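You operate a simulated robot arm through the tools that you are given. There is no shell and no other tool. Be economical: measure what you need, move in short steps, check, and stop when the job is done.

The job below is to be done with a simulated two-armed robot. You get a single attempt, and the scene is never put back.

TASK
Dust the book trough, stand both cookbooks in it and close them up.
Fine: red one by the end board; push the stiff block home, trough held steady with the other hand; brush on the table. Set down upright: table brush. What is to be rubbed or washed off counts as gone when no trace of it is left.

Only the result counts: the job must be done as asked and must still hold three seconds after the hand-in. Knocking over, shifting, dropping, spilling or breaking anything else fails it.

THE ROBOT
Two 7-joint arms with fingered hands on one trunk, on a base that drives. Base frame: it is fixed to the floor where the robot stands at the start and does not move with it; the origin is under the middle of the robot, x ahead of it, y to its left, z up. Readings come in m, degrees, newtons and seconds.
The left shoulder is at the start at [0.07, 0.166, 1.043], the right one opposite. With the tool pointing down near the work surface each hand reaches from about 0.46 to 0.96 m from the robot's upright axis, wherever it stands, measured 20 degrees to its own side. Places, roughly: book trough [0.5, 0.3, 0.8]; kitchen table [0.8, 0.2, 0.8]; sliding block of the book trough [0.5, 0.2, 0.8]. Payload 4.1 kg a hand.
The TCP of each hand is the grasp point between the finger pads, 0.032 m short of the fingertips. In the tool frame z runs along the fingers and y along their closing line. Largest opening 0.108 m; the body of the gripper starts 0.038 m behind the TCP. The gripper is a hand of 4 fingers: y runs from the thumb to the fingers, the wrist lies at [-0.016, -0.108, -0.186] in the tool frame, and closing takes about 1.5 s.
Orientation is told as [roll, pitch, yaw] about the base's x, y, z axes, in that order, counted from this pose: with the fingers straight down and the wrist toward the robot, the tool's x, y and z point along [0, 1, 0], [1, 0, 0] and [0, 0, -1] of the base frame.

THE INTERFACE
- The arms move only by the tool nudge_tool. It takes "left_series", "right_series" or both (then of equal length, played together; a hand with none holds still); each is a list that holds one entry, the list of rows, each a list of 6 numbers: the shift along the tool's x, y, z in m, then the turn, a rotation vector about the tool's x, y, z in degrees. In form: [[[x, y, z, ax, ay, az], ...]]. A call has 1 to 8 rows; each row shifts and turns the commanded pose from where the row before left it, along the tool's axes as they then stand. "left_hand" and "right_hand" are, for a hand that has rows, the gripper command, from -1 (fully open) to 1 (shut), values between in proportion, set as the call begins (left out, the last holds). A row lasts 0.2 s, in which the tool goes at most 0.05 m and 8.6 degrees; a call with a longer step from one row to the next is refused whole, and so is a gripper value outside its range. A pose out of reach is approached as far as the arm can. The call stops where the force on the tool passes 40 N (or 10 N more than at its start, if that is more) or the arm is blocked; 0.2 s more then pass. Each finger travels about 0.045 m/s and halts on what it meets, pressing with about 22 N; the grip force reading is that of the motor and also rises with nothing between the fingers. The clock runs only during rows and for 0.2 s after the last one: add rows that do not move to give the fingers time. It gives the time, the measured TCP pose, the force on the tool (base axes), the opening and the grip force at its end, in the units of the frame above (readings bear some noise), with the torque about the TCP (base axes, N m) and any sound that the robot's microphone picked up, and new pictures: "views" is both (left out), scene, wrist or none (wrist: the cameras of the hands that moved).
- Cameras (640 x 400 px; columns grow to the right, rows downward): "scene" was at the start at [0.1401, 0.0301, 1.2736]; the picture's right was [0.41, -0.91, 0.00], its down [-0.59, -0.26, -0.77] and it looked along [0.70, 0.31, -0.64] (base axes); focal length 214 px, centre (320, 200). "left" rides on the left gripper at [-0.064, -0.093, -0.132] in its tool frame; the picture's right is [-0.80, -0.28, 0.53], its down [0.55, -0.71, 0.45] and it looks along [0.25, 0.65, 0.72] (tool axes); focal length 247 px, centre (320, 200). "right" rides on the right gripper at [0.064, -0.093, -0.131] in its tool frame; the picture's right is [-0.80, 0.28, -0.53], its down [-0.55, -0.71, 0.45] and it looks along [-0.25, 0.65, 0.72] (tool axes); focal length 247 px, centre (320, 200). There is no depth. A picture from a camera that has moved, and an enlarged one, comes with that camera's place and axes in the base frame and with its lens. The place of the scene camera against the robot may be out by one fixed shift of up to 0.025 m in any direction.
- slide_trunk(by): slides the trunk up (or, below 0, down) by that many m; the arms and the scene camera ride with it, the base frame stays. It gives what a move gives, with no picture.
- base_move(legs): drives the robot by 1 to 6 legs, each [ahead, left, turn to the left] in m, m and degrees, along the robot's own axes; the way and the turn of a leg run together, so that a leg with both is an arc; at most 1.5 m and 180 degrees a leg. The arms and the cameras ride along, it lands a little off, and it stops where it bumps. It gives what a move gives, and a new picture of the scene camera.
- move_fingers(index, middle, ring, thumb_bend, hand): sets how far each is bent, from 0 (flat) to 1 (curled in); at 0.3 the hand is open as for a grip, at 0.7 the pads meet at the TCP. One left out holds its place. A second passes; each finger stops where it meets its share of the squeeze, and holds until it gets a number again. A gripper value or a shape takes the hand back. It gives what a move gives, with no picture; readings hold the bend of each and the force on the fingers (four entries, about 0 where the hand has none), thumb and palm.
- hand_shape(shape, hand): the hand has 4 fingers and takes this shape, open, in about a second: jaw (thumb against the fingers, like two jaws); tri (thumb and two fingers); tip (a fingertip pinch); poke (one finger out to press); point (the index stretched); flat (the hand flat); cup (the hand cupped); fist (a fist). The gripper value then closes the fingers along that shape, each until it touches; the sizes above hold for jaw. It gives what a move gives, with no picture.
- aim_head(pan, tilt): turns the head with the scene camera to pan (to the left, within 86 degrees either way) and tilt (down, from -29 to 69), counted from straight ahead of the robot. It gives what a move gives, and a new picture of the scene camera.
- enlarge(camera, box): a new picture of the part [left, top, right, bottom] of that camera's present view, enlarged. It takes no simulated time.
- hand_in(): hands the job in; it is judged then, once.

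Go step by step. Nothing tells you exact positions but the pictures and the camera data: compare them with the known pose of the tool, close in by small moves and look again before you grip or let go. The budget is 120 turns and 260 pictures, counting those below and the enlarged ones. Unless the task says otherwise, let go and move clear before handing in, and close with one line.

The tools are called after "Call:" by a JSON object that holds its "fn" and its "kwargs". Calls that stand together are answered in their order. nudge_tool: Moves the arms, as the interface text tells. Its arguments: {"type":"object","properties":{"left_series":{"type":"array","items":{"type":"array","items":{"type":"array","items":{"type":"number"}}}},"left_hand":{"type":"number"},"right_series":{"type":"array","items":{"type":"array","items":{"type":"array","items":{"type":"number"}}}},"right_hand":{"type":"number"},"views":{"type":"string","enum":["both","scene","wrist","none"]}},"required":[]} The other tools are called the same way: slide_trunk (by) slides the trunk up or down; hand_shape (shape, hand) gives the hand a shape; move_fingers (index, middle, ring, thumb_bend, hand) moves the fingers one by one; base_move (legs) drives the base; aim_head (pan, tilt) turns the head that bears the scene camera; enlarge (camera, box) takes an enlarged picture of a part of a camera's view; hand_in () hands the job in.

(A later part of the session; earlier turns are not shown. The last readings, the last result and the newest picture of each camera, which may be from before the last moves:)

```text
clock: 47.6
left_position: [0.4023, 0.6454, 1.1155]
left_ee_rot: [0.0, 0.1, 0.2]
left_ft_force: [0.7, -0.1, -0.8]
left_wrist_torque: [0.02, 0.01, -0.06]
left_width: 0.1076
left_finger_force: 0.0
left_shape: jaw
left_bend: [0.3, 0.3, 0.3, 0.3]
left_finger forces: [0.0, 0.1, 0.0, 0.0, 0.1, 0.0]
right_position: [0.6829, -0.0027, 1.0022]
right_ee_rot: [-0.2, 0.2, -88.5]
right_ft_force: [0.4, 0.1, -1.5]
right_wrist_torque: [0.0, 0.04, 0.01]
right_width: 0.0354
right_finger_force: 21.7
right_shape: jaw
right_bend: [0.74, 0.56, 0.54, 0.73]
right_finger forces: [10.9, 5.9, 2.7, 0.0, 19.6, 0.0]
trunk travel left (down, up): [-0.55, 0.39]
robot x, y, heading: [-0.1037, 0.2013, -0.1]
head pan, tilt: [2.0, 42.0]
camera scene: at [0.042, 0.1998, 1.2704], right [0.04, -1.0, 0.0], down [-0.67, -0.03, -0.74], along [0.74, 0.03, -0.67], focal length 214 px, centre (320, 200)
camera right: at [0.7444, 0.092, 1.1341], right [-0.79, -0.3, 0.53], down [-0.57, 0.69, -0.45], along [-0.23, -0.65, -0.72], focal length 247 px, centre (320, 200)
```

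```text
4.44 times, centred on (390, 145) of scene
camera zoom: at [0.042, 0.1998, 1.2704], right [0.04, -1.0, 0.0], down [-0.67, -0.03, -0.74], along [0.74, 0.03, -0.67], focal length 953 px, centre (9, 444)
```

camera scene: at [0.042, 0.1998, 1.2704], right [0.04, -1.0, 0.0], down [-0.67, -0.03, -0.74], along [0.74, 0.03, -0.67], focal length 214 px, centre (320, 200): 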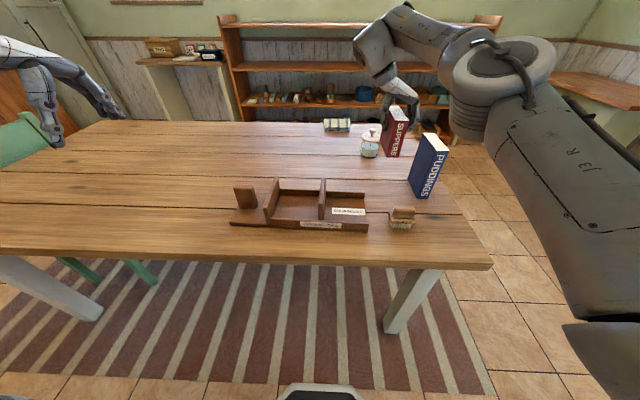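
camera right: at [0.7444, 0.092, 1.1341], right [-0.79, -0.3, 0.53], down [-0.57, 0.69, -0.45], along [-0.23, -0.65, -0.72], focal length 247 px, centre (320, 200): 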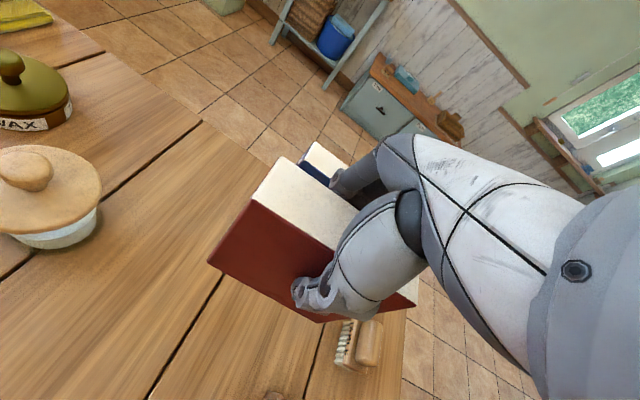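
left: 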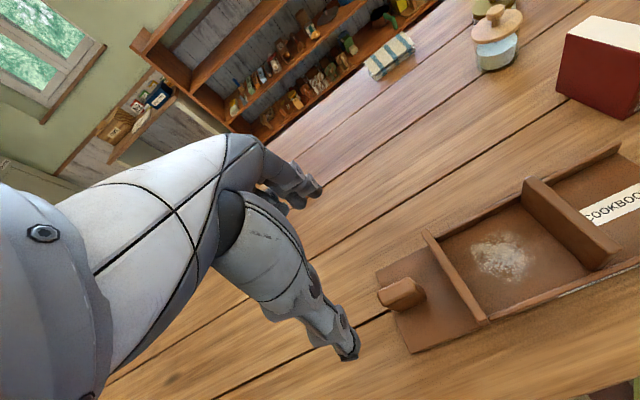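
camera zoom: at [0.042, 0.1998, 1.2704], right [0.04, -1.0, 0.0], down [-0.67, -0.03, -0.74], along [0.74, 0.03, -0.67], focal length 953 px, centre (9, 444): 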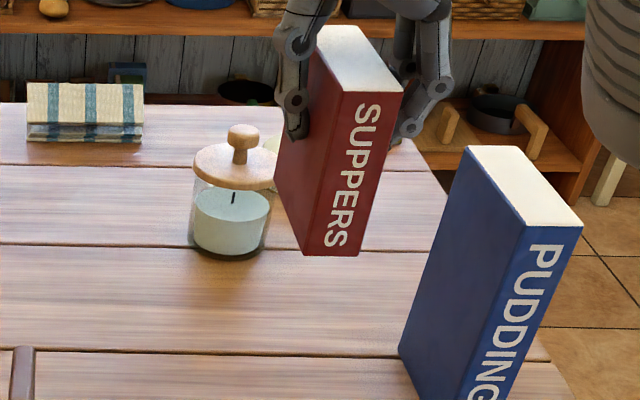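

The red book is held level. The trough seems yawed about −3°, its bay centreline at x≈0.525; I carry the book above the bay at this height.

Call:
{"fn": "nudge_tool", "kwargs": {"right_series": [[[-0.0187, -0.04, 0, 0, 0, 0], [-0.0187, -0.04, 0, 0, 0, 0], [-0.0187, -0.04, 0, 0, 0, 0], [-0.0187, -0.04, 0, 0, 0, 0], [-0.0187, -0.04, 0, 0, 0, 0], [-0.0187, -0.04, 0, 0, 0, 0], [-0.0187, -0.04, 0, 0, 0, 0], [-0.0187, -0.04, 0, 0, 0, 0]]], "views": "none"}}

Call:
{"fn": "nudge_tool", "kwargs": {"right_series": [[[0, 0, 0.0, 0, 0, 4.5], [0, 0, 0, 0, 0, 0]]]}}

Call:
{"fn": "enlarge", "kwargs": {"camera": "scene", "box": [225, 130, 385, 240]}}

Call:
{"fn": "enlarge", "kwargs": {"camera": "left", "box": [400, 0, 640, 250]}}

```text
clock: 49.4
left_position: [0.4004, 0.6468, 1.114]
left_ee_rot: [0.0, 0.0, 0.2]
left_ft_force: [0.1, 0.2, -0.8]
left_wrist_torque: [-0.01, 0.03, 0.0]
left_width: 0.108
left_finger_force: 0.1
left_shape: jaw
left_bend: [0.3, 0.3, 0.3, 0.3]
left_finger forces: [0.1, 0.0, 0.0, 0.0, 0.1, 0.0]
right_position: [0.5238, 0.3183, 1.0039]
right_ee_rot: [0.2, -0.1, -88.7]
right_ft_force: [-0.3, 0.7, -2.5]
right_wrist_torque: [-0.02, 0.04, 0.05]
right_width: 0.0351
right_finger_force: 21.4
right_shape: jaw
right_bend: [0.74, 0.56, 0.55, 0.73]
right_finger forces: [11.1, 6.0, 2.8, 0.0, 20.0, 0.0]
trunk travel left (down, up): [-0.55, 0.39]
robot x, y, heading: [-0.1066, 0.2015, 0.1]
head pan, tilt: [2.0, 42.0]
```

```text
clock: 50.0
left_position: [0.4012, 0.6448, 1.115]
left_ee_rot: [0.0, 0.2, 0.2]
left_ft_force: [-0.4, 0.6, -0.3]
left_wrist_torque: [0.01, 0.0, -0.01]
left_width: 0.1078
left_finger_force: 0.1
left_shape: jaw
left_bend: [0.3, 0.3, 0.3, 0.3]
left_finger forces: [0.1, 0.1, 0.0, 0.1, 0.0, 0.0]
right_position: [0.5247, 0.3158, 1.0026]
right_ee_rot: [-0.1, 0.1, -93.0]
right_ft_force: [0.5, -0.2, -2.8]
right_wrist_torque: [-0.03, 0.01, -0.02]
right_width: 0.035
right_finger_force: 21.8
right_shape: jaw
right_bend: [0.74, 0.56, 0.55, 0.73]
right_finger forces: [11.2, 6.0, 2.7, 0.0, 20.0, 0.1]
trunk travel left (down, up): [-0.55, 0.39]
robot x, y, heading: [-0.1079, 0.1979, 0.1]
head pan, tilt: [2.0, 42.0]
camera scene: at [0.0412, 0.1999, 1.2705], right [0.04, -1.0, 0.0], down [-0.67, -0.03, -0.74], along [0.74, 0.03, -0.67], focal length 214 px, centre (320, 200)
camera right: at [0.5934, 0.405, 1.135], right [-0.81, -0.24, 0.53], down [-0.51, 0.73, -0.45], along [-0.28, -0.63, -0.72], focal length 247 px, centre (320, 200)
```

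scene: 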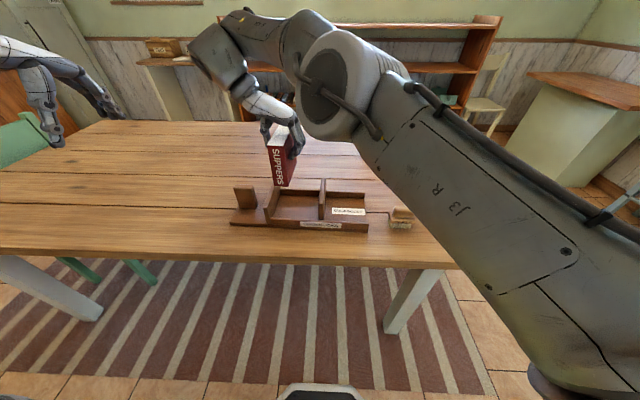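
right: 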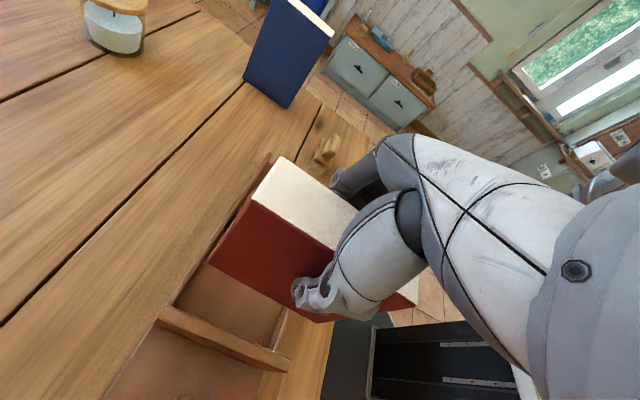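

```text
3.64 times, centred on (305, 185) of scene
camera zoom: at [0.0412, 0.1999, 1.2705], right [0.04, -1.0, 0.0], down [-0.67, -0.03, -0.74], along [0.74, 0.03, -0.67], focal length 780 px, centre (374, 254)
```

zoom: 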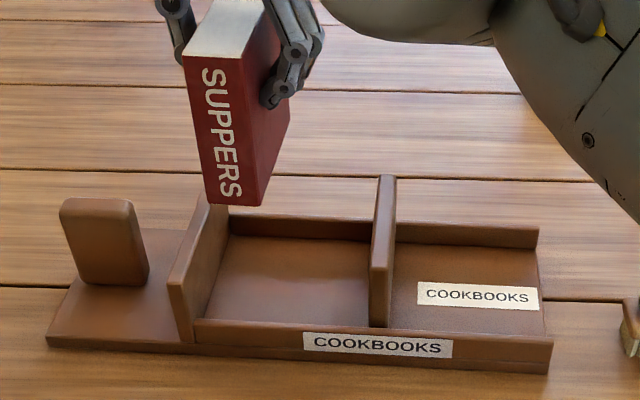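

```text
1.60 times, centred on (520, 125) of left
camera zoom: at [0.3087, 0.5816, 1.2472], right [-0.28, -0.8, -0.53], down [-0.71, 0.55, -0.45], along [0.65, 0.25, -0.72], focal length 395 px, centre (0, 320)
```

zoom: 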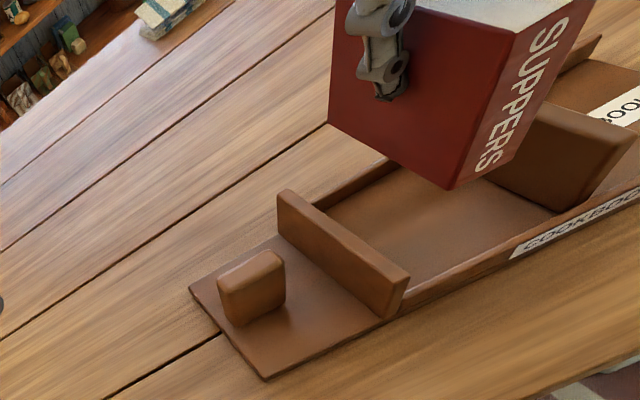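

Margins look fine: bay inner x 0.463–0.592 at this y, end board's inner face at y≈0.367. I shift 2 mm out in x and lower the book to just above the floor.

Call:
{"fn": "nudge_tool", "kwargs": {"right_series": [[[0.0025, 0, 0.03, 0, 0, 0], [0, 0, 0.035, 0, 0, 0], [0, 0, 0.03, 0, 0, 0], [0, 0, 0, 0, 0, 0]]]}}

Call:
{"fn": "enlarge", "kwargs": {"camera": "scene", "box": [225, 130, 385, 240]}}

Call:
{"fn": "enlarge", "kwargs": {"camera": "left", "box": [440, 40, 640, 240]}}

```text
clock: 51.0
left_position: [0.4013, 0.6461, 1.1165]
left_ee_rot: [-0.1, 0.0, 0.2]
left_ft_force: [0.0, -0.3, -0.3]
left_wrist_torque: [0.0, -0.01, 0.02]
left_width: 0.1075
left_finger_force: 0.1
left_shape: jaw
left_bend: [0.3, 0.3, 0.3, 0.3]
left_finger forces: [0.0, 0.0, 0.1, 0.0, 0.0, 0.1]
right_position: [0.5265, 0.3164, 0.9091]
right_ee_rot: [-0.1, 0.1, -92.9]
right_ft_force: [0.3, 0.9, -2.0]
right_wrist_torque: [0.01, 0.0, 0.02]
right_width: 0.0352
right_finger_force: 21.9
right_shape: jaw
right_bend: [0.74, 0.56, 0.55, 0.73]
right_finger forces: [11.2, 6.1, 2.8, 0.0, 19.9, 0.0]
trunk travel left (down, up): [-0.55, 0.39]
robot x, y, heading: [-0.1054, 0.2028, 0.5]
head pan, tilt: [2.0, 42.0]
camera scene: at [0.0407, 0.2003, 1.2706], right [0.04, -1.0, 0.0], down [-0.67, -0.03, -0.74], along [0.74, 0.03, -0.67], focal length 214 px, centre (320, 200)
camera right: at [0.5944, 0.4054, 1.0407], right [-0.81, -0.24, 0.53], down [-0.51, 0.73, -0.45], along [-0.28, -0.63, -0.72], focal length 247 px, centre (320, 200)
```

scene: 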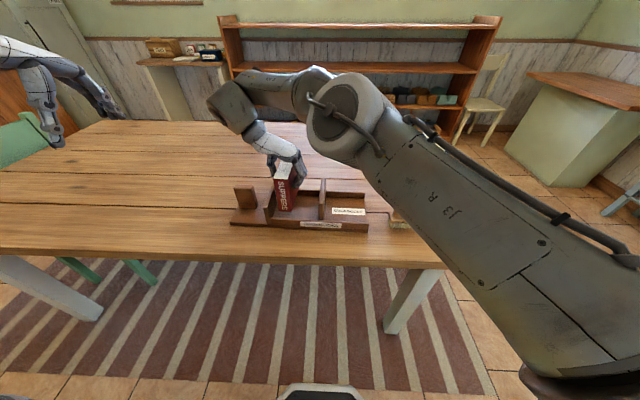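
right: 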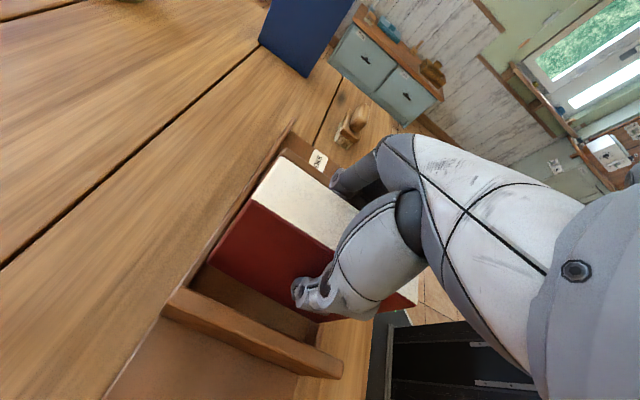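

```text
3.64 times, centred on (305, 185) of scene
camera zoom: at [0.0407, 0.2003, 1.2706], right [0.04, -1.0, 0.0], down [-0.67, -0.03, -0.74], along [0.74, 0.03, -0.67], focal length 780 px, centre (374, 254)
```

zoom: 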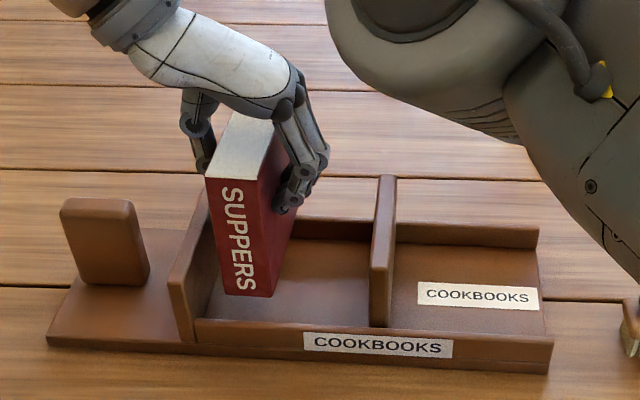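

```text
2.00 times, centred on (540, 140) of left
camera zoom: at [0.3082, 0.582, 1.2472], right [-0.28, -0.8, -0.53], down [-0.71, 0.55, -0.45], along [0.65, 0.25, -0.72], focal length 494 px, centre (-120, 320)
```

zoom: 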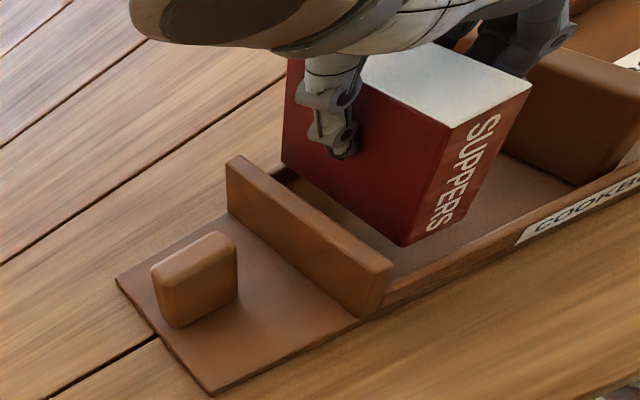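

Book is nicely parallel to the end board with a thumb-wide gap. I continue down.

Call:
{"fn": "nudge_tool", "kwargs": {"right_series": [[[0, 0, 0.015, 0, 0, 0], [0, 0, 0.012, 0, 0, 0], [0, 0, 0.007, 0, 0, 0], [0, 0, 0, 0, 0, 0]]]}}

Call:
{"fn": "enlarge", "kwargs": {"camera": "scene", "box": [225, 150, 345, 240]}}

Call:
{"fn": "enlarge", "kwargs": {"camera": "left", "box": [440, 40, 640, 240]}}

```text
clock: 52.0
left_position: [0.3988, 0.6464, 1.1182]
left_ee_rot: [-0.1, -0.1, 0.2]
left_ft_force: [0.5, -0.1, -0.2]
left_wrist_torque: [0.03, 0.01, 0.0]
left_width: 0.1075
left_finger_force: 0.0
left_shape: jaw
left_bend: [0.3, 0.3, 0.3, 0.3]
left_finger forces: [0.0, 0.1, 0.0, 0.0, 0.0, 0.0]
right_position: [0.5219, 0.3136, 0.878]
right_ee_rot: [0.3, 0.1, -93.1]
right_ft_force: [-6.7, 0.9, 25.6]
right_wrist_torque: [0.12, 0.05, 0.01]
right_width: 0.0368
right_finger_force: 22.1
right_shape: jaw
right_bend: [0.74, 0.56, 0.55, 0.73]
right_finger forces: [14.5, 6.6, 3.2, 0.1, 24.0, 0.0]
trunk travel left (down, up): [-0.55, 0.39]
robot x, y, heading: [-0.1066, 0.1999, 0.1]
head pan, tilt: [2.0, 42.0]
camera scene: at [0.0367, 0.1999, 1.2713], right [0.04, -1.0, 0.0], down [-0.67, -0.03, -0.75], along [0.74, 0.03, -0.67], focal length 214 px, centre (320, 200)
camera right: at [0.5918, 0.404, 1.0107], right [-0.81, -0.24, 0.53], down [-0.51, 0.74, -0.45], along [-0.28, -0.63, -0.72], focal length 247 px, centre (320, 200)
```

scene: 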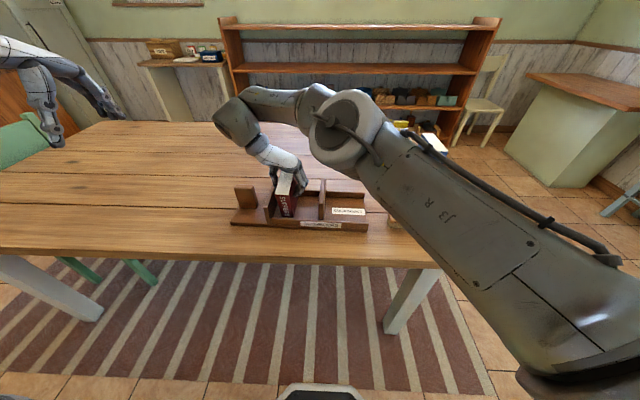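
right: 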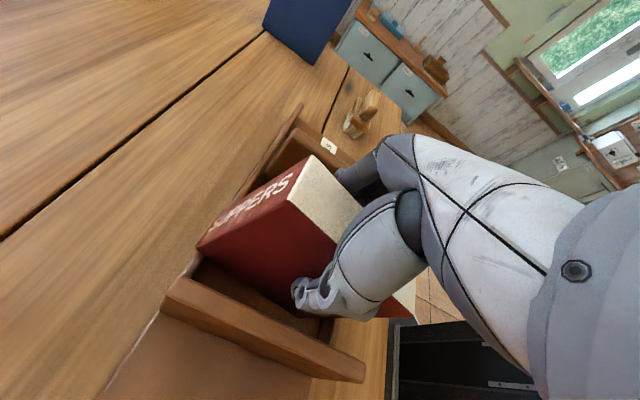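

```text
4.44 times, centred on (285, 195) of scene
camera zoom: at [0.0367, 0.1999, 1.2713], right [0.04, -1.0, 0.0], down [-0.67, -0.03, -0.75], along [0.74, 0.03, -0.67], focal length 953 px, centre (476, 222)
```

zoom: 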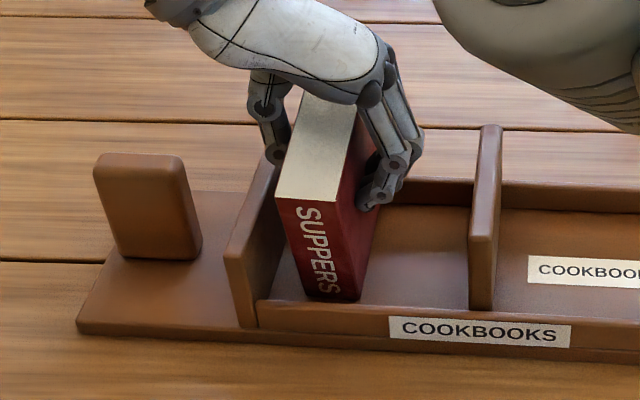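

```text
2.00 times, centred on (540, 140) of left
camera zoom: at [0.3042, 0.5816, 1.2491], right [-0.28, -0.8, -0.53], down [-0.71, 0.55, -0.45], along [0.65, 0.25, -0.72], focal length 494 px, centre (-120, 320)
```

zoom: 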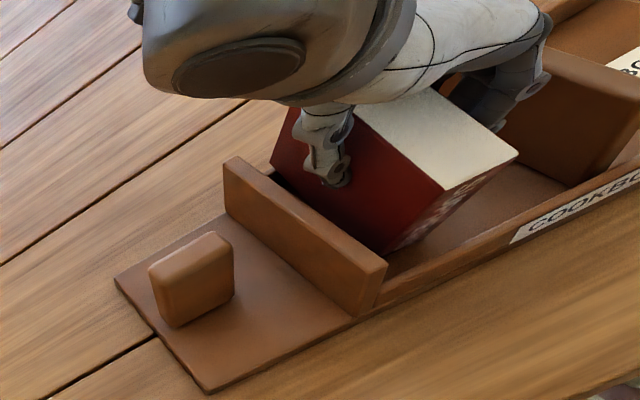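

The book's far bottom edge caught on the far wall and it pivoted in the grip. I lift it out and measure the bay again.

Call:
{"fn": "nudge_tool", "kwargs": {"right_series": [[[0, 0, -0.03, 0, 0, 0], [0, 0, -0.03, 0, 0, 0], [0, 0, -0.04, 0, 0, 0], [0, 0, 0, 0, 0, 0]]]}}

Call:
{"fn": "enlarge", "kwargs": {"camera": "right", "box": [100, 140, 380, 400]}}

Call:
{"fn": "enlarge", "kwargs": {"camera": "scene", "box": [225, 130, 385, 240]}}

Call:
{"fn": "enlarge", "kwargs": {"camera": "left", "box": [400, 0, 640, 240]}}

```text
clock: 53.0
left_position: [0.4018, 0.645, 1.114]
left_ee_rot: [0.0, 0.1, 0.3]
left_ft_force: [0.2, 0.1, -0.3]
left_wrist_torque: [0.01, 0.04, -0.01]
left_width: 0.1075
left_finger_force: 0.0
left_shape: jaw
left_bend: [0.3, 0.3, 0.3, 0.3]
left_finger forces: [0.1, 0.0, 0.1, 0.0, 0.0, 0.0]
right_position: [0.5269, 0.3147, 0.9737]
right_ee_rot: [0.0, 0.1, -93.0]
right_ft_force: [0.3, 0.2, -1.8]
right_wrist_torque: [-0.03, -0.01, -0.01]
right_width: 0.0358
right_finger_force: 21.5
right_shape: jaw
right_bend: [0.74, 0.56, 0.55, 0.73]
right_finger forces: [11.3, 5.7, 3.5, 0.0, 20.6, 0.1]
trunk travel left (down, up): [-0.55, 0.39]
robot x, y, heading: [-0.1041, 0.2001, 0.2]
head pan, tilt: [2.0, 42.0]
camera scene: at [0.0415, 0.2003, 1.2704], right [0.04, -1.0, 0.0], down [-0.67, -0.03, -0.74], along [0.74, 0.03, -0.67], focal length 214 px, centre (320, 200)
camera right: at [0.5943, 0.4034, 1.1052], right [-0.81, -0.24, 0.53], down [-0.51, 0.73, -0.45], along [-0.28, -0.63, -0.72], focal length 247 px, centre (320, 200)
```

scene: 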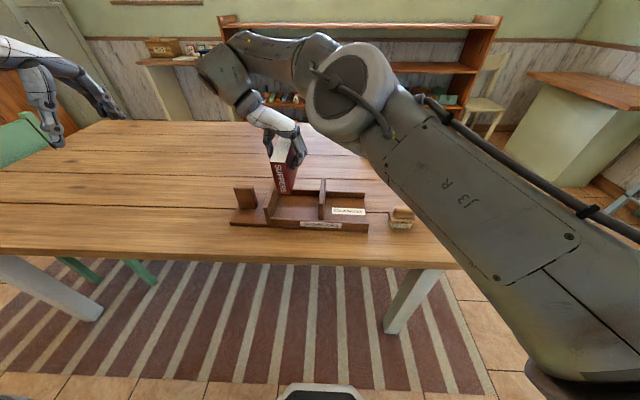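
right: 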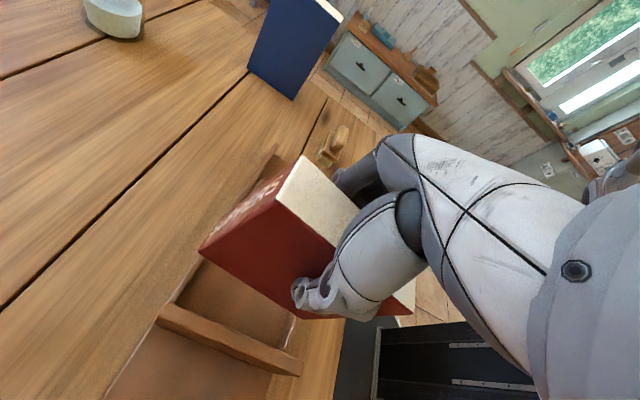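

```text
1.54 times, centred on (240, 270) of right
camera zoom: at [0.5943, 0.4034, 1.1052], right [-0.81, -0.24, 0.53], down [-0.51, 0.73, -0.45], along [-0.28, -0.63, -0.72], focal length 380 px, centre (443, 92)
```

zoom: 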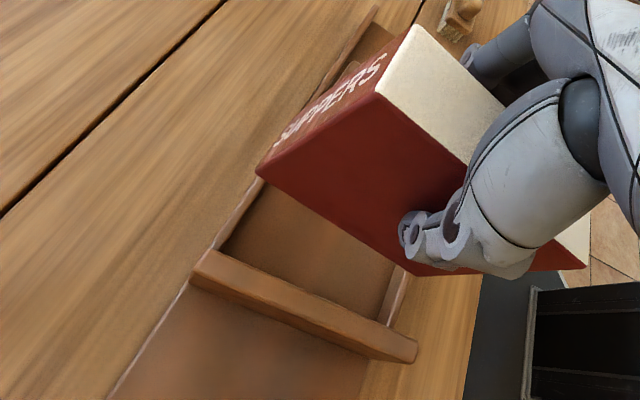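

```text
3.64 times, centred on (305, 185) of scene
camera zoom: at [0.0415, 0.2003, 1.2704], right [0.04, -1.0, 0.0], down [-0.67, -0.03, -0.74], along [0.74, 0.03, -0.67], focal length 780 px, centre (374, 254)
```

zoom: 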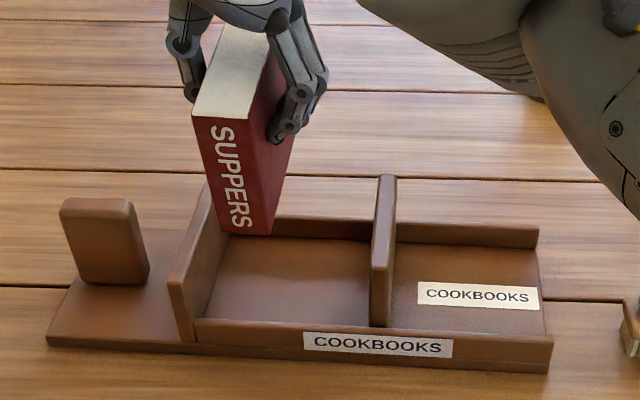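

```text
1.67 times, centred on (520, 120) of left
camera zoom: at [0.309, 0.582, 1.2469], right [-0.28, -0.8, -0.53], down [-0.71, 0.55, -0.45], along [0.65, 0.25, -0.72], focal length 412 px, centre (-13, 333)
```

zoom: 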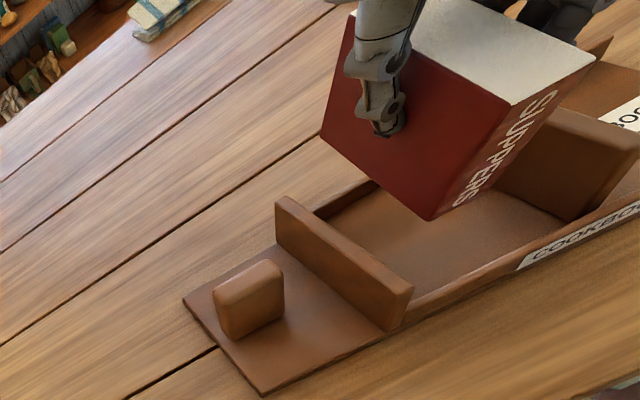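

Bay inner at this y spans about x 0.460–0.589, so I was ~4 mm too far out. The book is pitched ~11° in the grip; I level it by tilting the hand, shift 4 mm toward the robot, and check.

Call:
{"fn": "nudge_tool", "kwargs": {"right_series": [[[-0.004, 0, 0, 0, -5.5, 0], [0, 0, 0, 0, -5.5, 0], [0, 0, 0, 0, 0, 0]]]}}

Call:
{"fn": "enlarge", "kwargs": {"camera": "right", "box": [100, 140, 380, 400]}}

Call:
{"fn": "enlarge", "kwargs": {"camera": "left", "box": [400, 0, 640, 240]}}

```text
clock: 53.8
left_position: [0.4019, 0.6466, 1.115]
left_ee_rot: [-0.1, 0.0, 0.2]
left_ft_force: [-0.3, 0.0, -0.4]
left_wrist_torque: [-0.01, -0.02, 0.0]
left_width: 0.1076
left_finger_force: 0.1
left_shape: jaw
left_bend: [0.3, 0.3, 0.3, 0.3]
left_finger forces: [0.0, 0.0, 0.0, 0.1, 0.0, 0.1]
right_position: [0.5085, 0.3045, 0.9697]
right_ee_rot: [-11.0, 0.2, -92.9]
right_ft_force: [0.6, -1.0, -2.1]
right_wrist_torque: [-0.03, -0.03, 0.02]
right_width: 0.0358
right_finger_force: 21.3
right_shape: jaw
right_bend: [0.74, 0.56, 0.55, 0.73]
right_finger forces: [11.5, 5.8, 3.3, 0.0, 20.7, 0.1]
right hand out of reach, approached as far as the arm can: row 2
trunk travel left (down, up): [-0.55, 0.39]
robot x, y, heading: [-0.1087, 0.2009, 0.1]
head pan, tilt: [2.0, 42.0]
camera scene: at [0.0409, 0.2011, 1.2705], right [0.04, -1.0, 0.0], down [-0.67, -0.03, -0.74], along [0.74, 0.03, -0.67], focal length 214 px, centre (320, 200)
camera right: at [0.6003, 0.392, 1.0874], right [-0.7, -0.25, 0.67], down [-0.59, 0.74, -0.33], along [-0.41, -0.63, -0.66], focal length 247 px, centre (320, 200)
```

scene: 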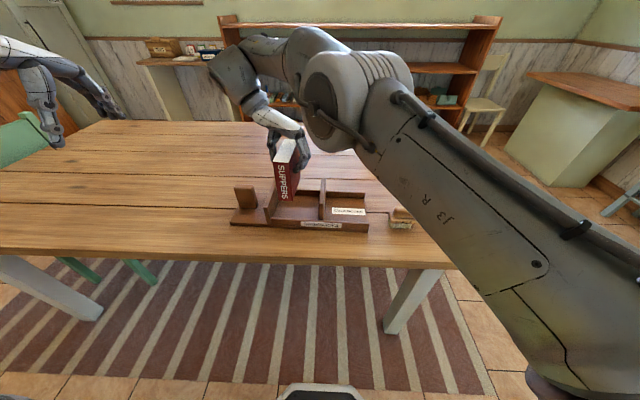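
right: 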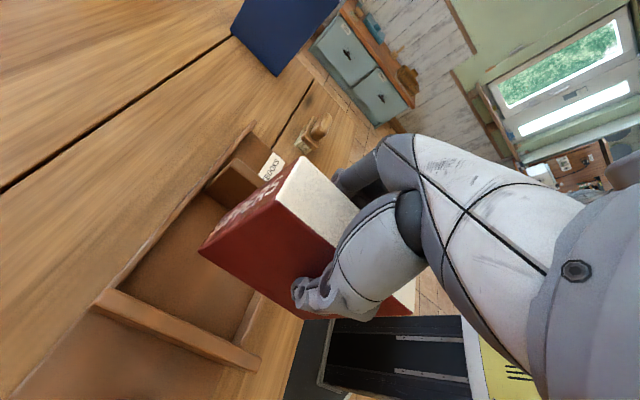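

```text
1.54 times, centred on (240, 270) of right
camera zoom: at [0.6003, 0.392, 1.0874], right [-0.7, -0.25, 0.67], down [-0.59, 0.74, -0.33], along [-0.41, -0.63, -0.66], focal length 380 px, centre (443, 92)
```

zoom: 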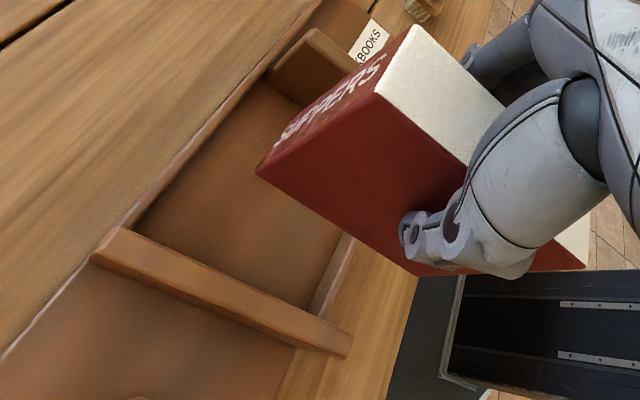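

```text
1.67 times, centred on (520, 120) of left
camera zoom: at [0.3084, 0.5828, 1.2468], right [-0.28, -0.8, -0.53], down [-0.71, 0.55, -0.45], along [0.65, 0.25, -0.72], focal length 412 px, centre (-13, 333)
```

zoom: 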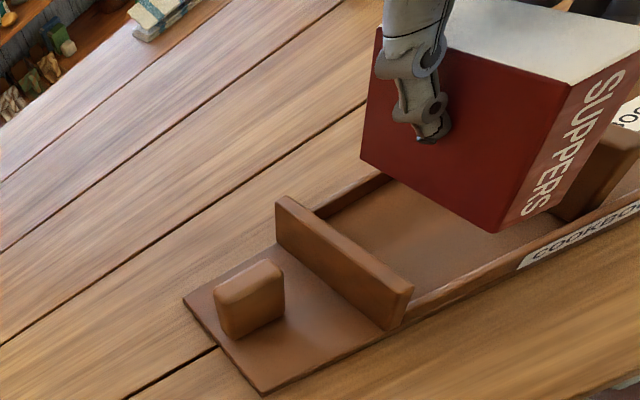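

The book is level now, but the arm is at its near limit. I raise a bit and back the base up 0.08 m to gain room.

Call:
{"fn": "nudge_tool", "kwargs": {"right_series": [[[0, 0, -0.02, 0, 0, 0], [0, 0, 0, 0, 0, 0]]], "views": "none"}}

Call:
{"fn": "base_move", "kwargs": {"legs": [[-0.08, 0, 0]]}}

```text
clock: 54.4
left_position: [0.4028, 0.6461, 1.1146]
left_ee_rot: [-0.1, 0.1, 0.2]
left_ft_force: [0.1, 1.1, 0.0]
left_wrist_torque: [-0.01, 0.03, 0.02]
left_width: 0.1076
left_finger_force: 0.1
left_shape: jaw
left_bend: [0.3, 0.3, 0.3, 0.3]
left_finger forces: [0.0, 0.0, 0.0, 0.1, 0.1, 0.1]
right_position: [0.5067, 0.2968, 0.9863]
right_ee_rot: [-11.2, 0.2, -93.1]
right_ft_force: [0.6, -0.3, -2.3]
right_wrist_torque: [-0.02, -0.06, 0.02]
right_width: 0.0359
right_finger_force: 22.0
right_shape: jaw
right_bend: [0.74, 0.56, 0.55, 0.73]
right_finger forces: [11.5, 5.8, 3.3, 0.0, 20.7, 0.1]
right hand out of reach, approached as far as the arm can: row 1
trunk travel left (down, up): [-0.55, 0.39]
robot x, y, heading: [-0.104, 0.2024, 0.5]
head pan, tilt: [2.0, 42.0]
```

```text
clock: 55.5
left_position: [0.3196, 0.6445, 1.1156]
left_ee_rot: [0.1, 0.0, 0.2]
left_ft_force: [-0.8, 0.1, 0.7]
left_wrist_torque: [-0.04, 0.0, 0.02]
left_width: 0.1076
left_finger_force: 0.1
left_shape: jaw
left_bend: [0.3, 0.3, 0.3, 0.3]
left_finger forces: [0.0, 0.1, 0.1, 0.0, 0.0, 0.0]
right_position: [0.4248, 0.2963, 0.986]
right_ee_rot: [-11.0, 0.3, -93.1]
right_ft_force: [-0.5, 0.1, -2.4]
right_wrist_torque: [0.0, -0.04, -0.01]
right_width: 0.0357
right_finger_force: 22.5
right_shape: jaw
right_bend: [0.74, 0.56, 0.55, 0.73]
right_finger forces: [11.6, 5.7, 3.3, 0.0, 20.7, 0.0]
trunk travel left (down, up): [-0.55, 0.39]
robot x, y, heading: [-0.1837, 0.2, 0.2]
head pan, tilt: [2.0, 42.0]
camera scene: at [-0.0413, 0.2003, 1.2706], right [0.04, -1.0, 0.0], down [-0.67, -0.03, -0.74], along [0.74, 0.03, -0.67], focal length 214 px, centre (320, 200)
```

scene: 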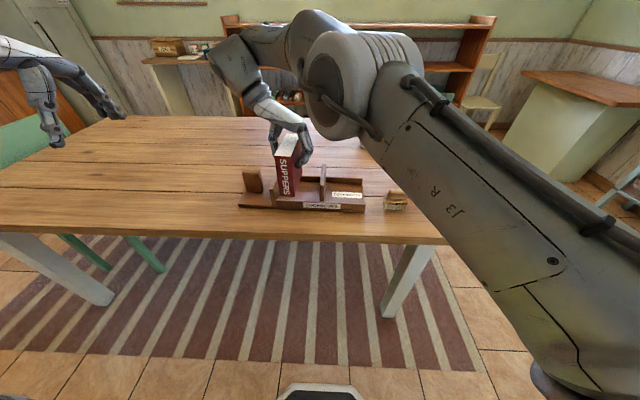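

Now I bring the book back over the bay and the left hand back to its viewing spot.

Call:
{"fn": "nudge_tool", "kwargs": {"right_series": [[[0.0323, -0.0084, -0.0064, 0, 0, 0], [0.0323, -0.0084, -0.0064, 0, 0, 0], [0.0323, -0.0084, -0.0064, 0, 0, 0], [0, 0, 0, 0, 0, 0]]], "left_series": [[[-0.005, 0.027, 0, 0, 0, 0], [-0.005, 0.027, 0, 0, 0, 0], [-0.005, 0.027, 0, 0, 0, 0], [0, 0, 0, 0, 0, 0]]]}}

Call:
{"fn": "enlarge", "kwargs": {"camera": "right", "box": [100, 140, 380, 400]}}

Call:
{"fn": "enlarge", "kwargs": {"camera": "left", "box": [400, 0, 640, 240]}}

```text
clock: 56.5
left_position: [0.3989, 0.631, 1.1141]
left_ee_rot: [0.0, 0.0, 0.2]
left_ft_force: [-0.5, -0.1, 0.4]
left_wrist_torque: [-0.02, -0.03, 0.0]
left_width: 0.1076
left_finger_force: 0.0
left_shape: jaw
left_bend: [0.3, 0.3, 0.3, 0.3]
left_finger forces: [0.0, 0.1, 0.0, 0.0, 0.1, 0.1]
right_position: [0.4544, 0.2708, 0.969]
right_ee_rot: [-10.8, 0.5, -93.0]
right_ft_force: [0.1, 0.4, -2.5]
right_wrist_torque: [-0.02, -0.04, 0.01]
right_width: 0.0357
right_finger_force: 22.0
right_shape: jaw
right_bend: [0.74, 0.56, 0.55, 0.73]
right_finger forces: [11.5, 5.8, 3.3, 0.0, 20.6, 0.1]
right hand out of reach, approached as far as the arm can: row 1, 2, 3
trunk travel left (down, up): [-0.55, 0.39]
robot x, y, heading: [-0.1851, 0.1995, 0.2]
head pan, tilt: [2.0, 42.0]
camera scene: at [-0.0411, 0.2006, 1.2707], right [0.04, -1.0, 0.0], down [-0.67, -0.03, -0.74], along [0.74, 0.03, -0.67], focal length 214 px, centre (320, 200)
camera right: at [0.5465, 0.3581, 1.0865], right [-0.7, -0.25, 0.67], down [-0.59, 0.74, -0.33], along [-0.41, -0.62, -0.66], focal length 247 px, centre (320, 200)
camera left: at [0.3069, 0.5675, 1.2474], right [-0.28, -0.8, -0.53], down [-0.71, 0.55, -0.45], along [0.65, 0.25, -0.72], focal length 247 px, centre (320, 200)
```

scene: 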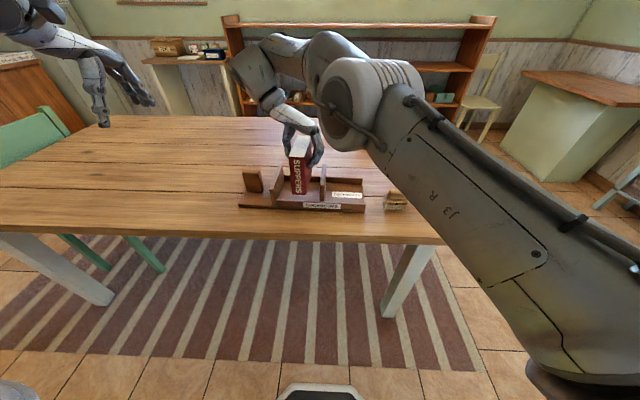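
right: 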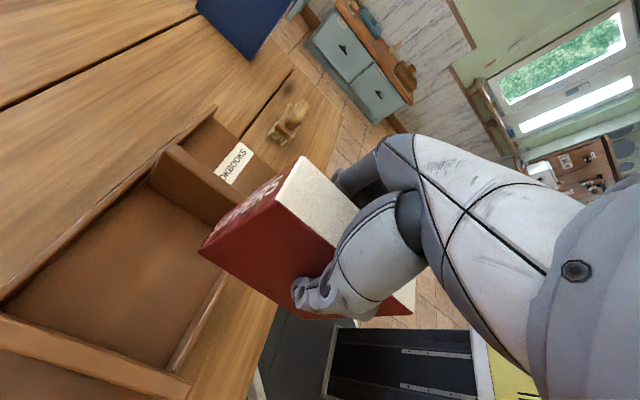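
left: 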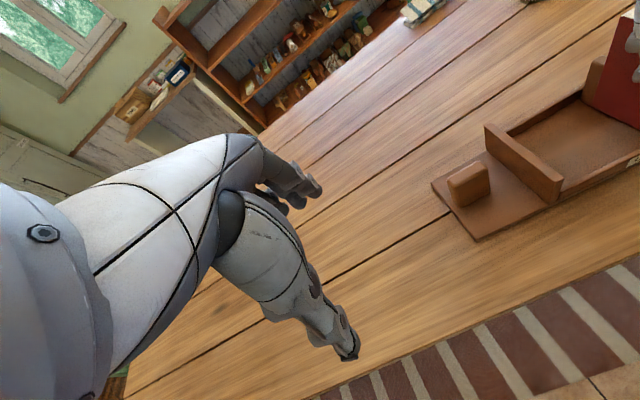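

```text
1.54 times, centred on (240, 270) of right
camera zoom: at [0.5465, 0.3581, 1.0865], right [-0.7, -0.25, 0.67], down [-0.59, 0.74, -0.33], along [-0.41, -0.62, -0.66], focal length 380 px, centre (443, 92)
```

zoom: 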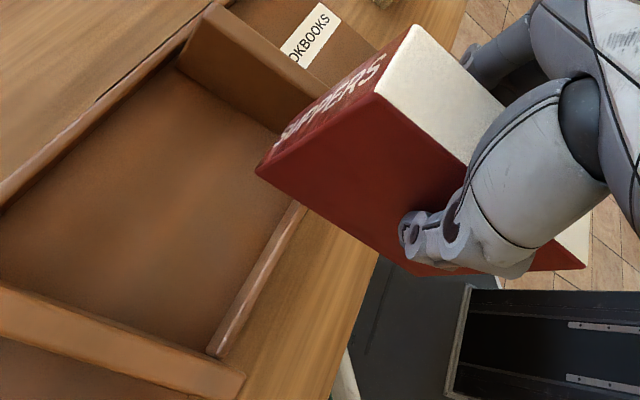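

```text
1.67 times, centred on (520, 120) of left
camera zoom: at [0.3069, 0.5675, 1.2474], right [-0.28, -0.8, -0.53], down [-0.71, 0.55, -0.45], along [0.65, 0.25, -0.72], focal length 412 px, centre (-13, 333)
```

zoom: 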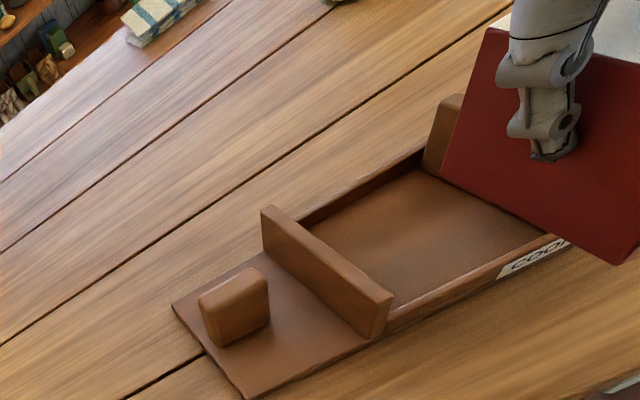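

The tilted hand is at a joint limit. Instead I untilt, go forward again, and re-seat the book level on the open table behind the trough.

Call:
{"fn": "nudge_tool", "kwargs": {"right_series": [[[0, 0, -0.02, 0, 0, 0], [0, 0, 0, 0, 5.5, 0], [0, 0, 0, 0, 5.4, 0], [0, 0, -0.02, 0, 0, 0]]], "views": "none"}}

Call:
{"fn": "base_move", "kwargs": {"legs": [[0.08, 0, 0]]}}

```text
clock: 57.5
left_position: [0.4004, 0.6298, 1.115]
left_ee_rot: [0.0, 0.0, 0.2]
left_ft_force: [0.2, 0.0, 0.6]
left_wrist_torque: [0.0, 0.0, -0.03]
left_width: 0.1079
left_finger_force: 0.1
left_shape: jaw
left_bend: [0.3, 0.3, 0.3, 0.3]
left_finger forces: [0.0, 0.0, 0.0, 0.0, 0.0, 0.1]
right_position: [0.4508, 0.2631, 1.0041]
right_ee_rot: [-0.1, 0.3, -93.1]
right_ft_force: [0.2, -0.5, -1.2]
right_wrist_torque: [0.01, -0.01, 0.0]
right_width: 0.036
right_finger_force: 22.1
right_shape: jaw
right_bend: [0.74, 0.56, 0.55, 0.73]
right_finger forces: [11.5, 5.8, 3.3, 0.1, 20.5, 0.1]
right hand out of reach, approached as far as the arm can: row 1
trunk travel left (down, up): [-0.55, 0.39]
robot x, y, heading: [-0.1821, 0.2008, 0.1]
head pan, tilt: [2.0, 42.0]
```

```text
clock: 58.5
left_position: [0.4832, 0.6308, 1.1138]
left_ee_rot: [0.0, 0.2, 0.2]
left_ft_force: [0.6, -0.2, -0.6]
left_wrist_torque: [0.04, 0.0, 0.02]
left_width: 0.1078
left_finger_force: 0.0
left_shape: jaw
left_bend: [0.3, 0.3, 0.3, 0.3]
left_finger forces: [0.0, 0.0, 0.0, 0.0, 0.0, 0.0]
right_position: [0.5331, 0.2648, 1.0032]
right_ee_rot: [-0.3, 0.3, -93.1]
right_ft_force: [0.3, -0.5, -3.0]
right_wrist_torque: [0.03, 0.04, -0.01]
right_width: 0.036
right_finger_force: 22.2
right_shape: jaw
right_bend: [0.74, 0.56, 0.55, 0.73]
right_finger forces: [11.4, 5.7, 3.3, 0.0, 20.5, 0.0]
trunk travel left (down, up): [-0.55, 0.39]
robot x, y, heading: [-0.1047, 0.1977, 0.2]
head pan, tilt: [2.0, 42.0]
camera scene: at [0.0421, 0.2003, 1.2703], right [0.04, -1.0, 0.0], down [-0.67, -0.03, -0.74], along [0.74, 0.03, -0.67], focal length 214 px, centre (320, 200)
```

scene: 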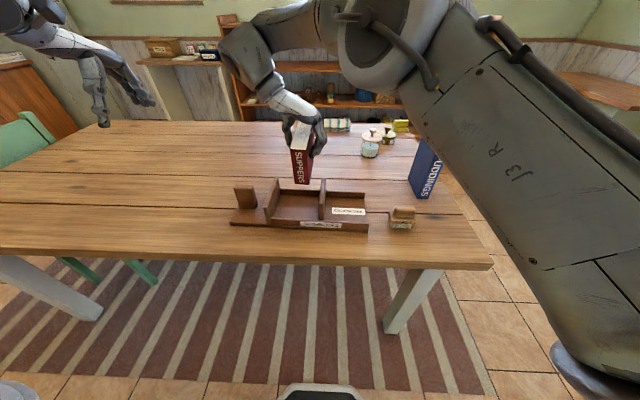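

Call:
{"fn": "nudge_tool", "kwargs": {"right_series": [[[0.0425, 0.014, 0, 0, 0, 0], [0.0425, 0.014, 0, 0, 0, 0], [0.0425, 0.014, 0, 0, 0, 0], [0.0425, 0.014, 0, 0, 0, 0], [0, 0, 0.04, 0, 0, 0], [0, 0, 0.04, 0, 0, 0], [0, 0, 0.04, 0, 0, 0], [0, 0, 0, 0, 0, 0]]]}}

Call:
{"fn": "enlarge", "kwargs": {"camera": "scene", "box": [260, 100, 380, 200]}}

```text
clock: 60.4
left_position: [0.48, 0.6301, 1.1167]
left_ee_rot: [0.0, -0.2, 0.2]
left_ft_force: [0.5, -0.3, -0.2]
left_wrist_torque: [0.02, -0.05, 0.02]
left_width: 0.1078
left_finger_force: 0.1
left_shape: jaw
left_bend: [0.3, 0.3, 0.3, 0.3]
left_finger forces: [0.0, 0.1, 0.1, 0.0, 0.0, 0.0]
right_position: [0.6276, 0.1722, 0.8879]
right_ee_rot: [0.2, 0.3, -93.2]
right_ft_force: [8.5, 0.1, 17.3]
right_wrist_torque: [0.18, 0.02, -0.06]
right_width: 0.0368
right_finger_force: 22.2
right_shape: jaw
right_bend: [0.74, 0.56, 0.55, 0.73]
right_finger forces: [11.5, 8.7, 3.4, 0.1, 24.0, 0.0]
right hand out of reach, approached as far as the arm can: row 2, 3, 4
trunk travel left (down, up): [-0.55, 0.39]
robot x, y, heading: [-0.1033, 0.2018, 0.4]
head pan, tilt: [2.0, 42.0]
camera scene: at [0.039, 0.2003, 1.2711], right [0.04, -1.0, 0.0], down [-0.67, -0.03, -0.74], along [0.74, 0.03, -0.67], focal length 214 px, centre (320, 200)
camera right: at [0.6958, 0.2602, 1.0197], right [-0.81, -0.24, 0.53], down [-0.51, 0.74, -0.45], along [-0.28, -0.63, -0.72], focal length 247 px, centre (320, 200)
```

scene: 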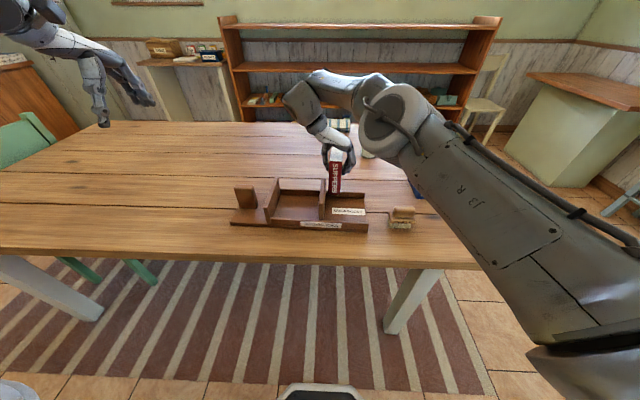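
right: 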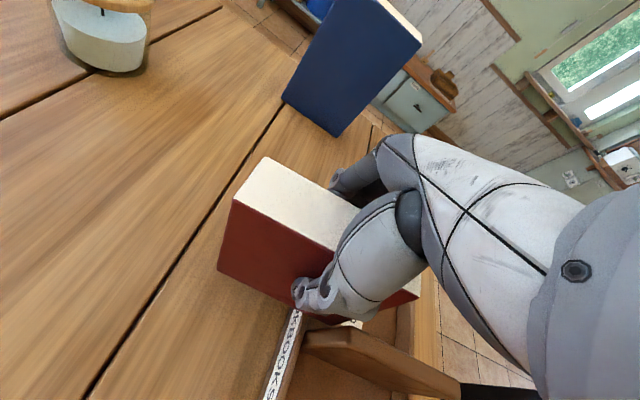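

```text
4.00 times, centred on (320, 150) of scene
camera zoom: at [0.039, 0.2003, 1.2711], right [0.04, -1.0, 0.0], down [-0.67, -0.03, -0.74], along [0.74, 0.03, -0.67], focal length 858 px, centre (320, 400)
```

zoom: 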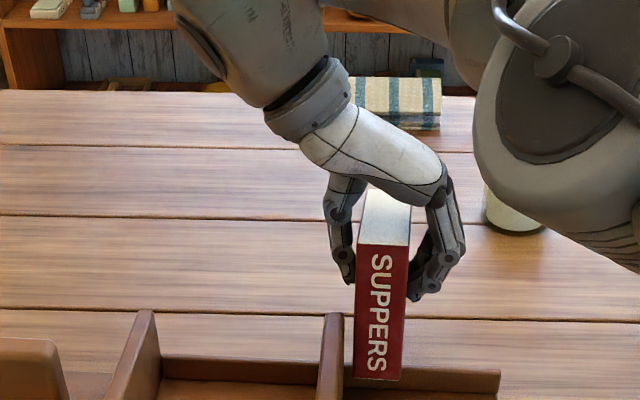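

The reach limit stopped the x-travel and the book came down on the trough's far wall. I lift at once and look.

Call:
{"fn": "nudge_tool", "kwargs": {"right_series": [[[0, 0, -0.03, 0, 0, 0], [0, 0, -0.045, 0, 0, 0], [0, 0, -0.045, 0, 0, 0], [0, 0, 0, 0, 0, 0]]]}}

Call:
{"fn": "enlarge", "kwargs": {"camera": "scene", "box": [225, 130, 385, 240]}}

Call:
{"fn": "enlarge", "kwargs": {"camera": "left", "box": [320, 0, 640, 300]}}

Call:
{"fn": "enlarge", "kwargs": {"camera": "right", "box": [100, 140, 440, 400]}}

```text
clock: 61.4
left_position: [0.4818, 0.6297, 1.115]
left_ee_rot: [0.0, 0.1, 0.2]
left_ft_force: [-0.5, 0.4, -0.7]
left_wrist_torque: [0.02, 0.0, 0.02]
left_width: 0.1077
left_finger_force: 0.1
left_shape: jaw
left_bend: [0.3, 0.3, 0.3, 0.3]
left_finger forces: [0.1, 0.0, 0.0, 0.0, 0.0, 0.0]
right_position: [0.6277, 0.1718, 1.0022]
right_ee_rot: [-0.2, 0.3, -93.1]
right_ft_force: [-0.1, -0.1, -1.5]
right_wrist_torque: [0.01, 0.01, 0.03]
right_width: 0.0362
right_finger_force: 21.7
right_shape: jaw
right_bend: [0.74, 0.56, 0.55, 0.73]
right_finger forces: [11.6, 6.3, 2.5, 0.1, 20.5, 0.1]
trunk travel left (down, up): [-0.55, 0.39]
robot x, y, heading: [-0.1074, 0.2013, 0.4]
head pan, tilt: [2.0, 42.0]
camera scene: at [0.041, 0.1995, 1.2704], right [0.04, -1.0, 0.0], down [-0.67, -0.03, -0.74], along [0.74, 0.03, -0.67], focal length 214 px, centre (320, 200)
camera right: at [0.6979, 0.2618, 1.1348], right [-0.81, -0.24, 0.53], down [-0.51, 0.74, -0.44], along [-0.29, -0.63, -0.72], focal length 247 px, centre (320, 200)
```

scene: 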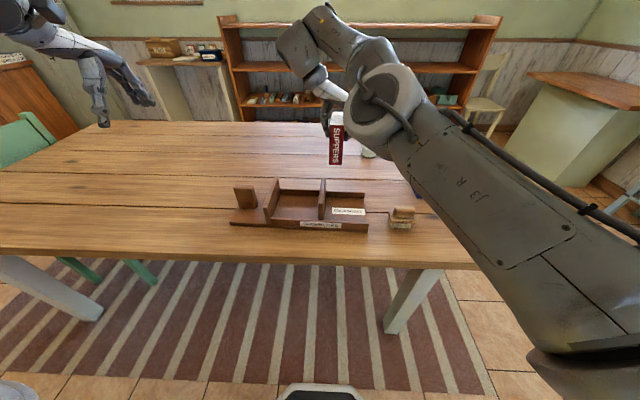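
right: 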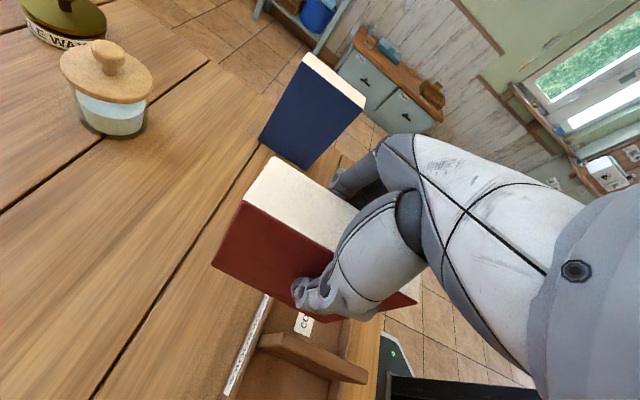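

```text
3.64 times, centred on (305, 185) of scene
camera zoom: at [0.041, 0.1995, 1.2704], right [0.04, -1.0, 0.0], down [-0.67, -0.03, -0.74], along [0.74, 0.03, -0.67], focal length 780 px, centre (374, 254)
```

zoom: 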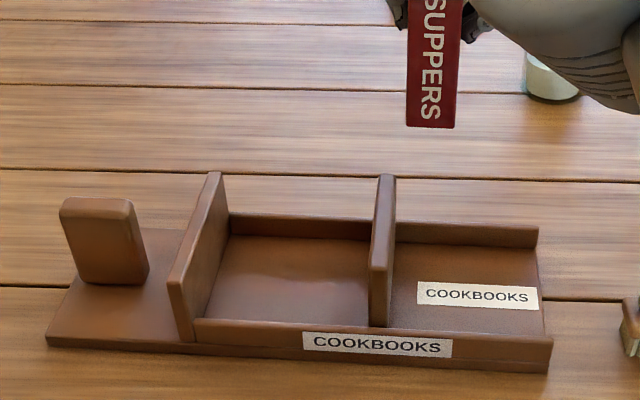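

```text
1.33 times, centred on (480, 150) of left
camera zoom: at [0.3887, 0.5664, 1.2471], right [-0.28, -0.8, -0.53], down [-0.71, 0.55, -0.45], along [0.65, 0.25, -0.72], focal length 329 px, centre (107, 267)
```

zoom: 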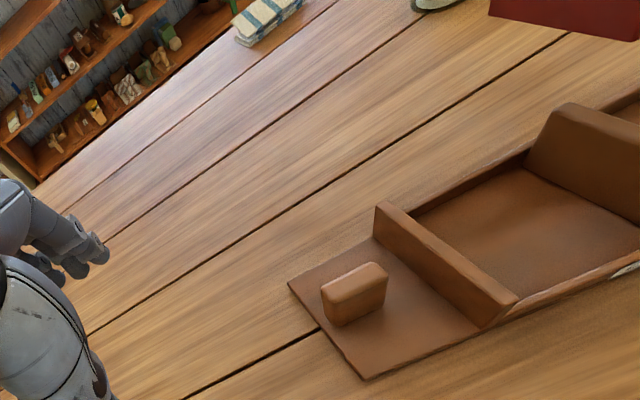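

```text
1.54 times, centred on (270, 270) of right
camera zoom: at [0.6979, 0.2618, 1.1348], right [-0.81, -0.24, 0.53], down [-0.51, 0.74, -0.44], along [-0.29, -0.63, -0.72], focal length 380 px, centre (397, 92)
```

zoom: 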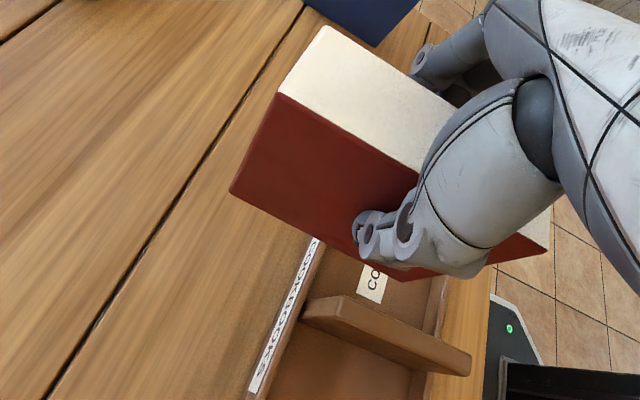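

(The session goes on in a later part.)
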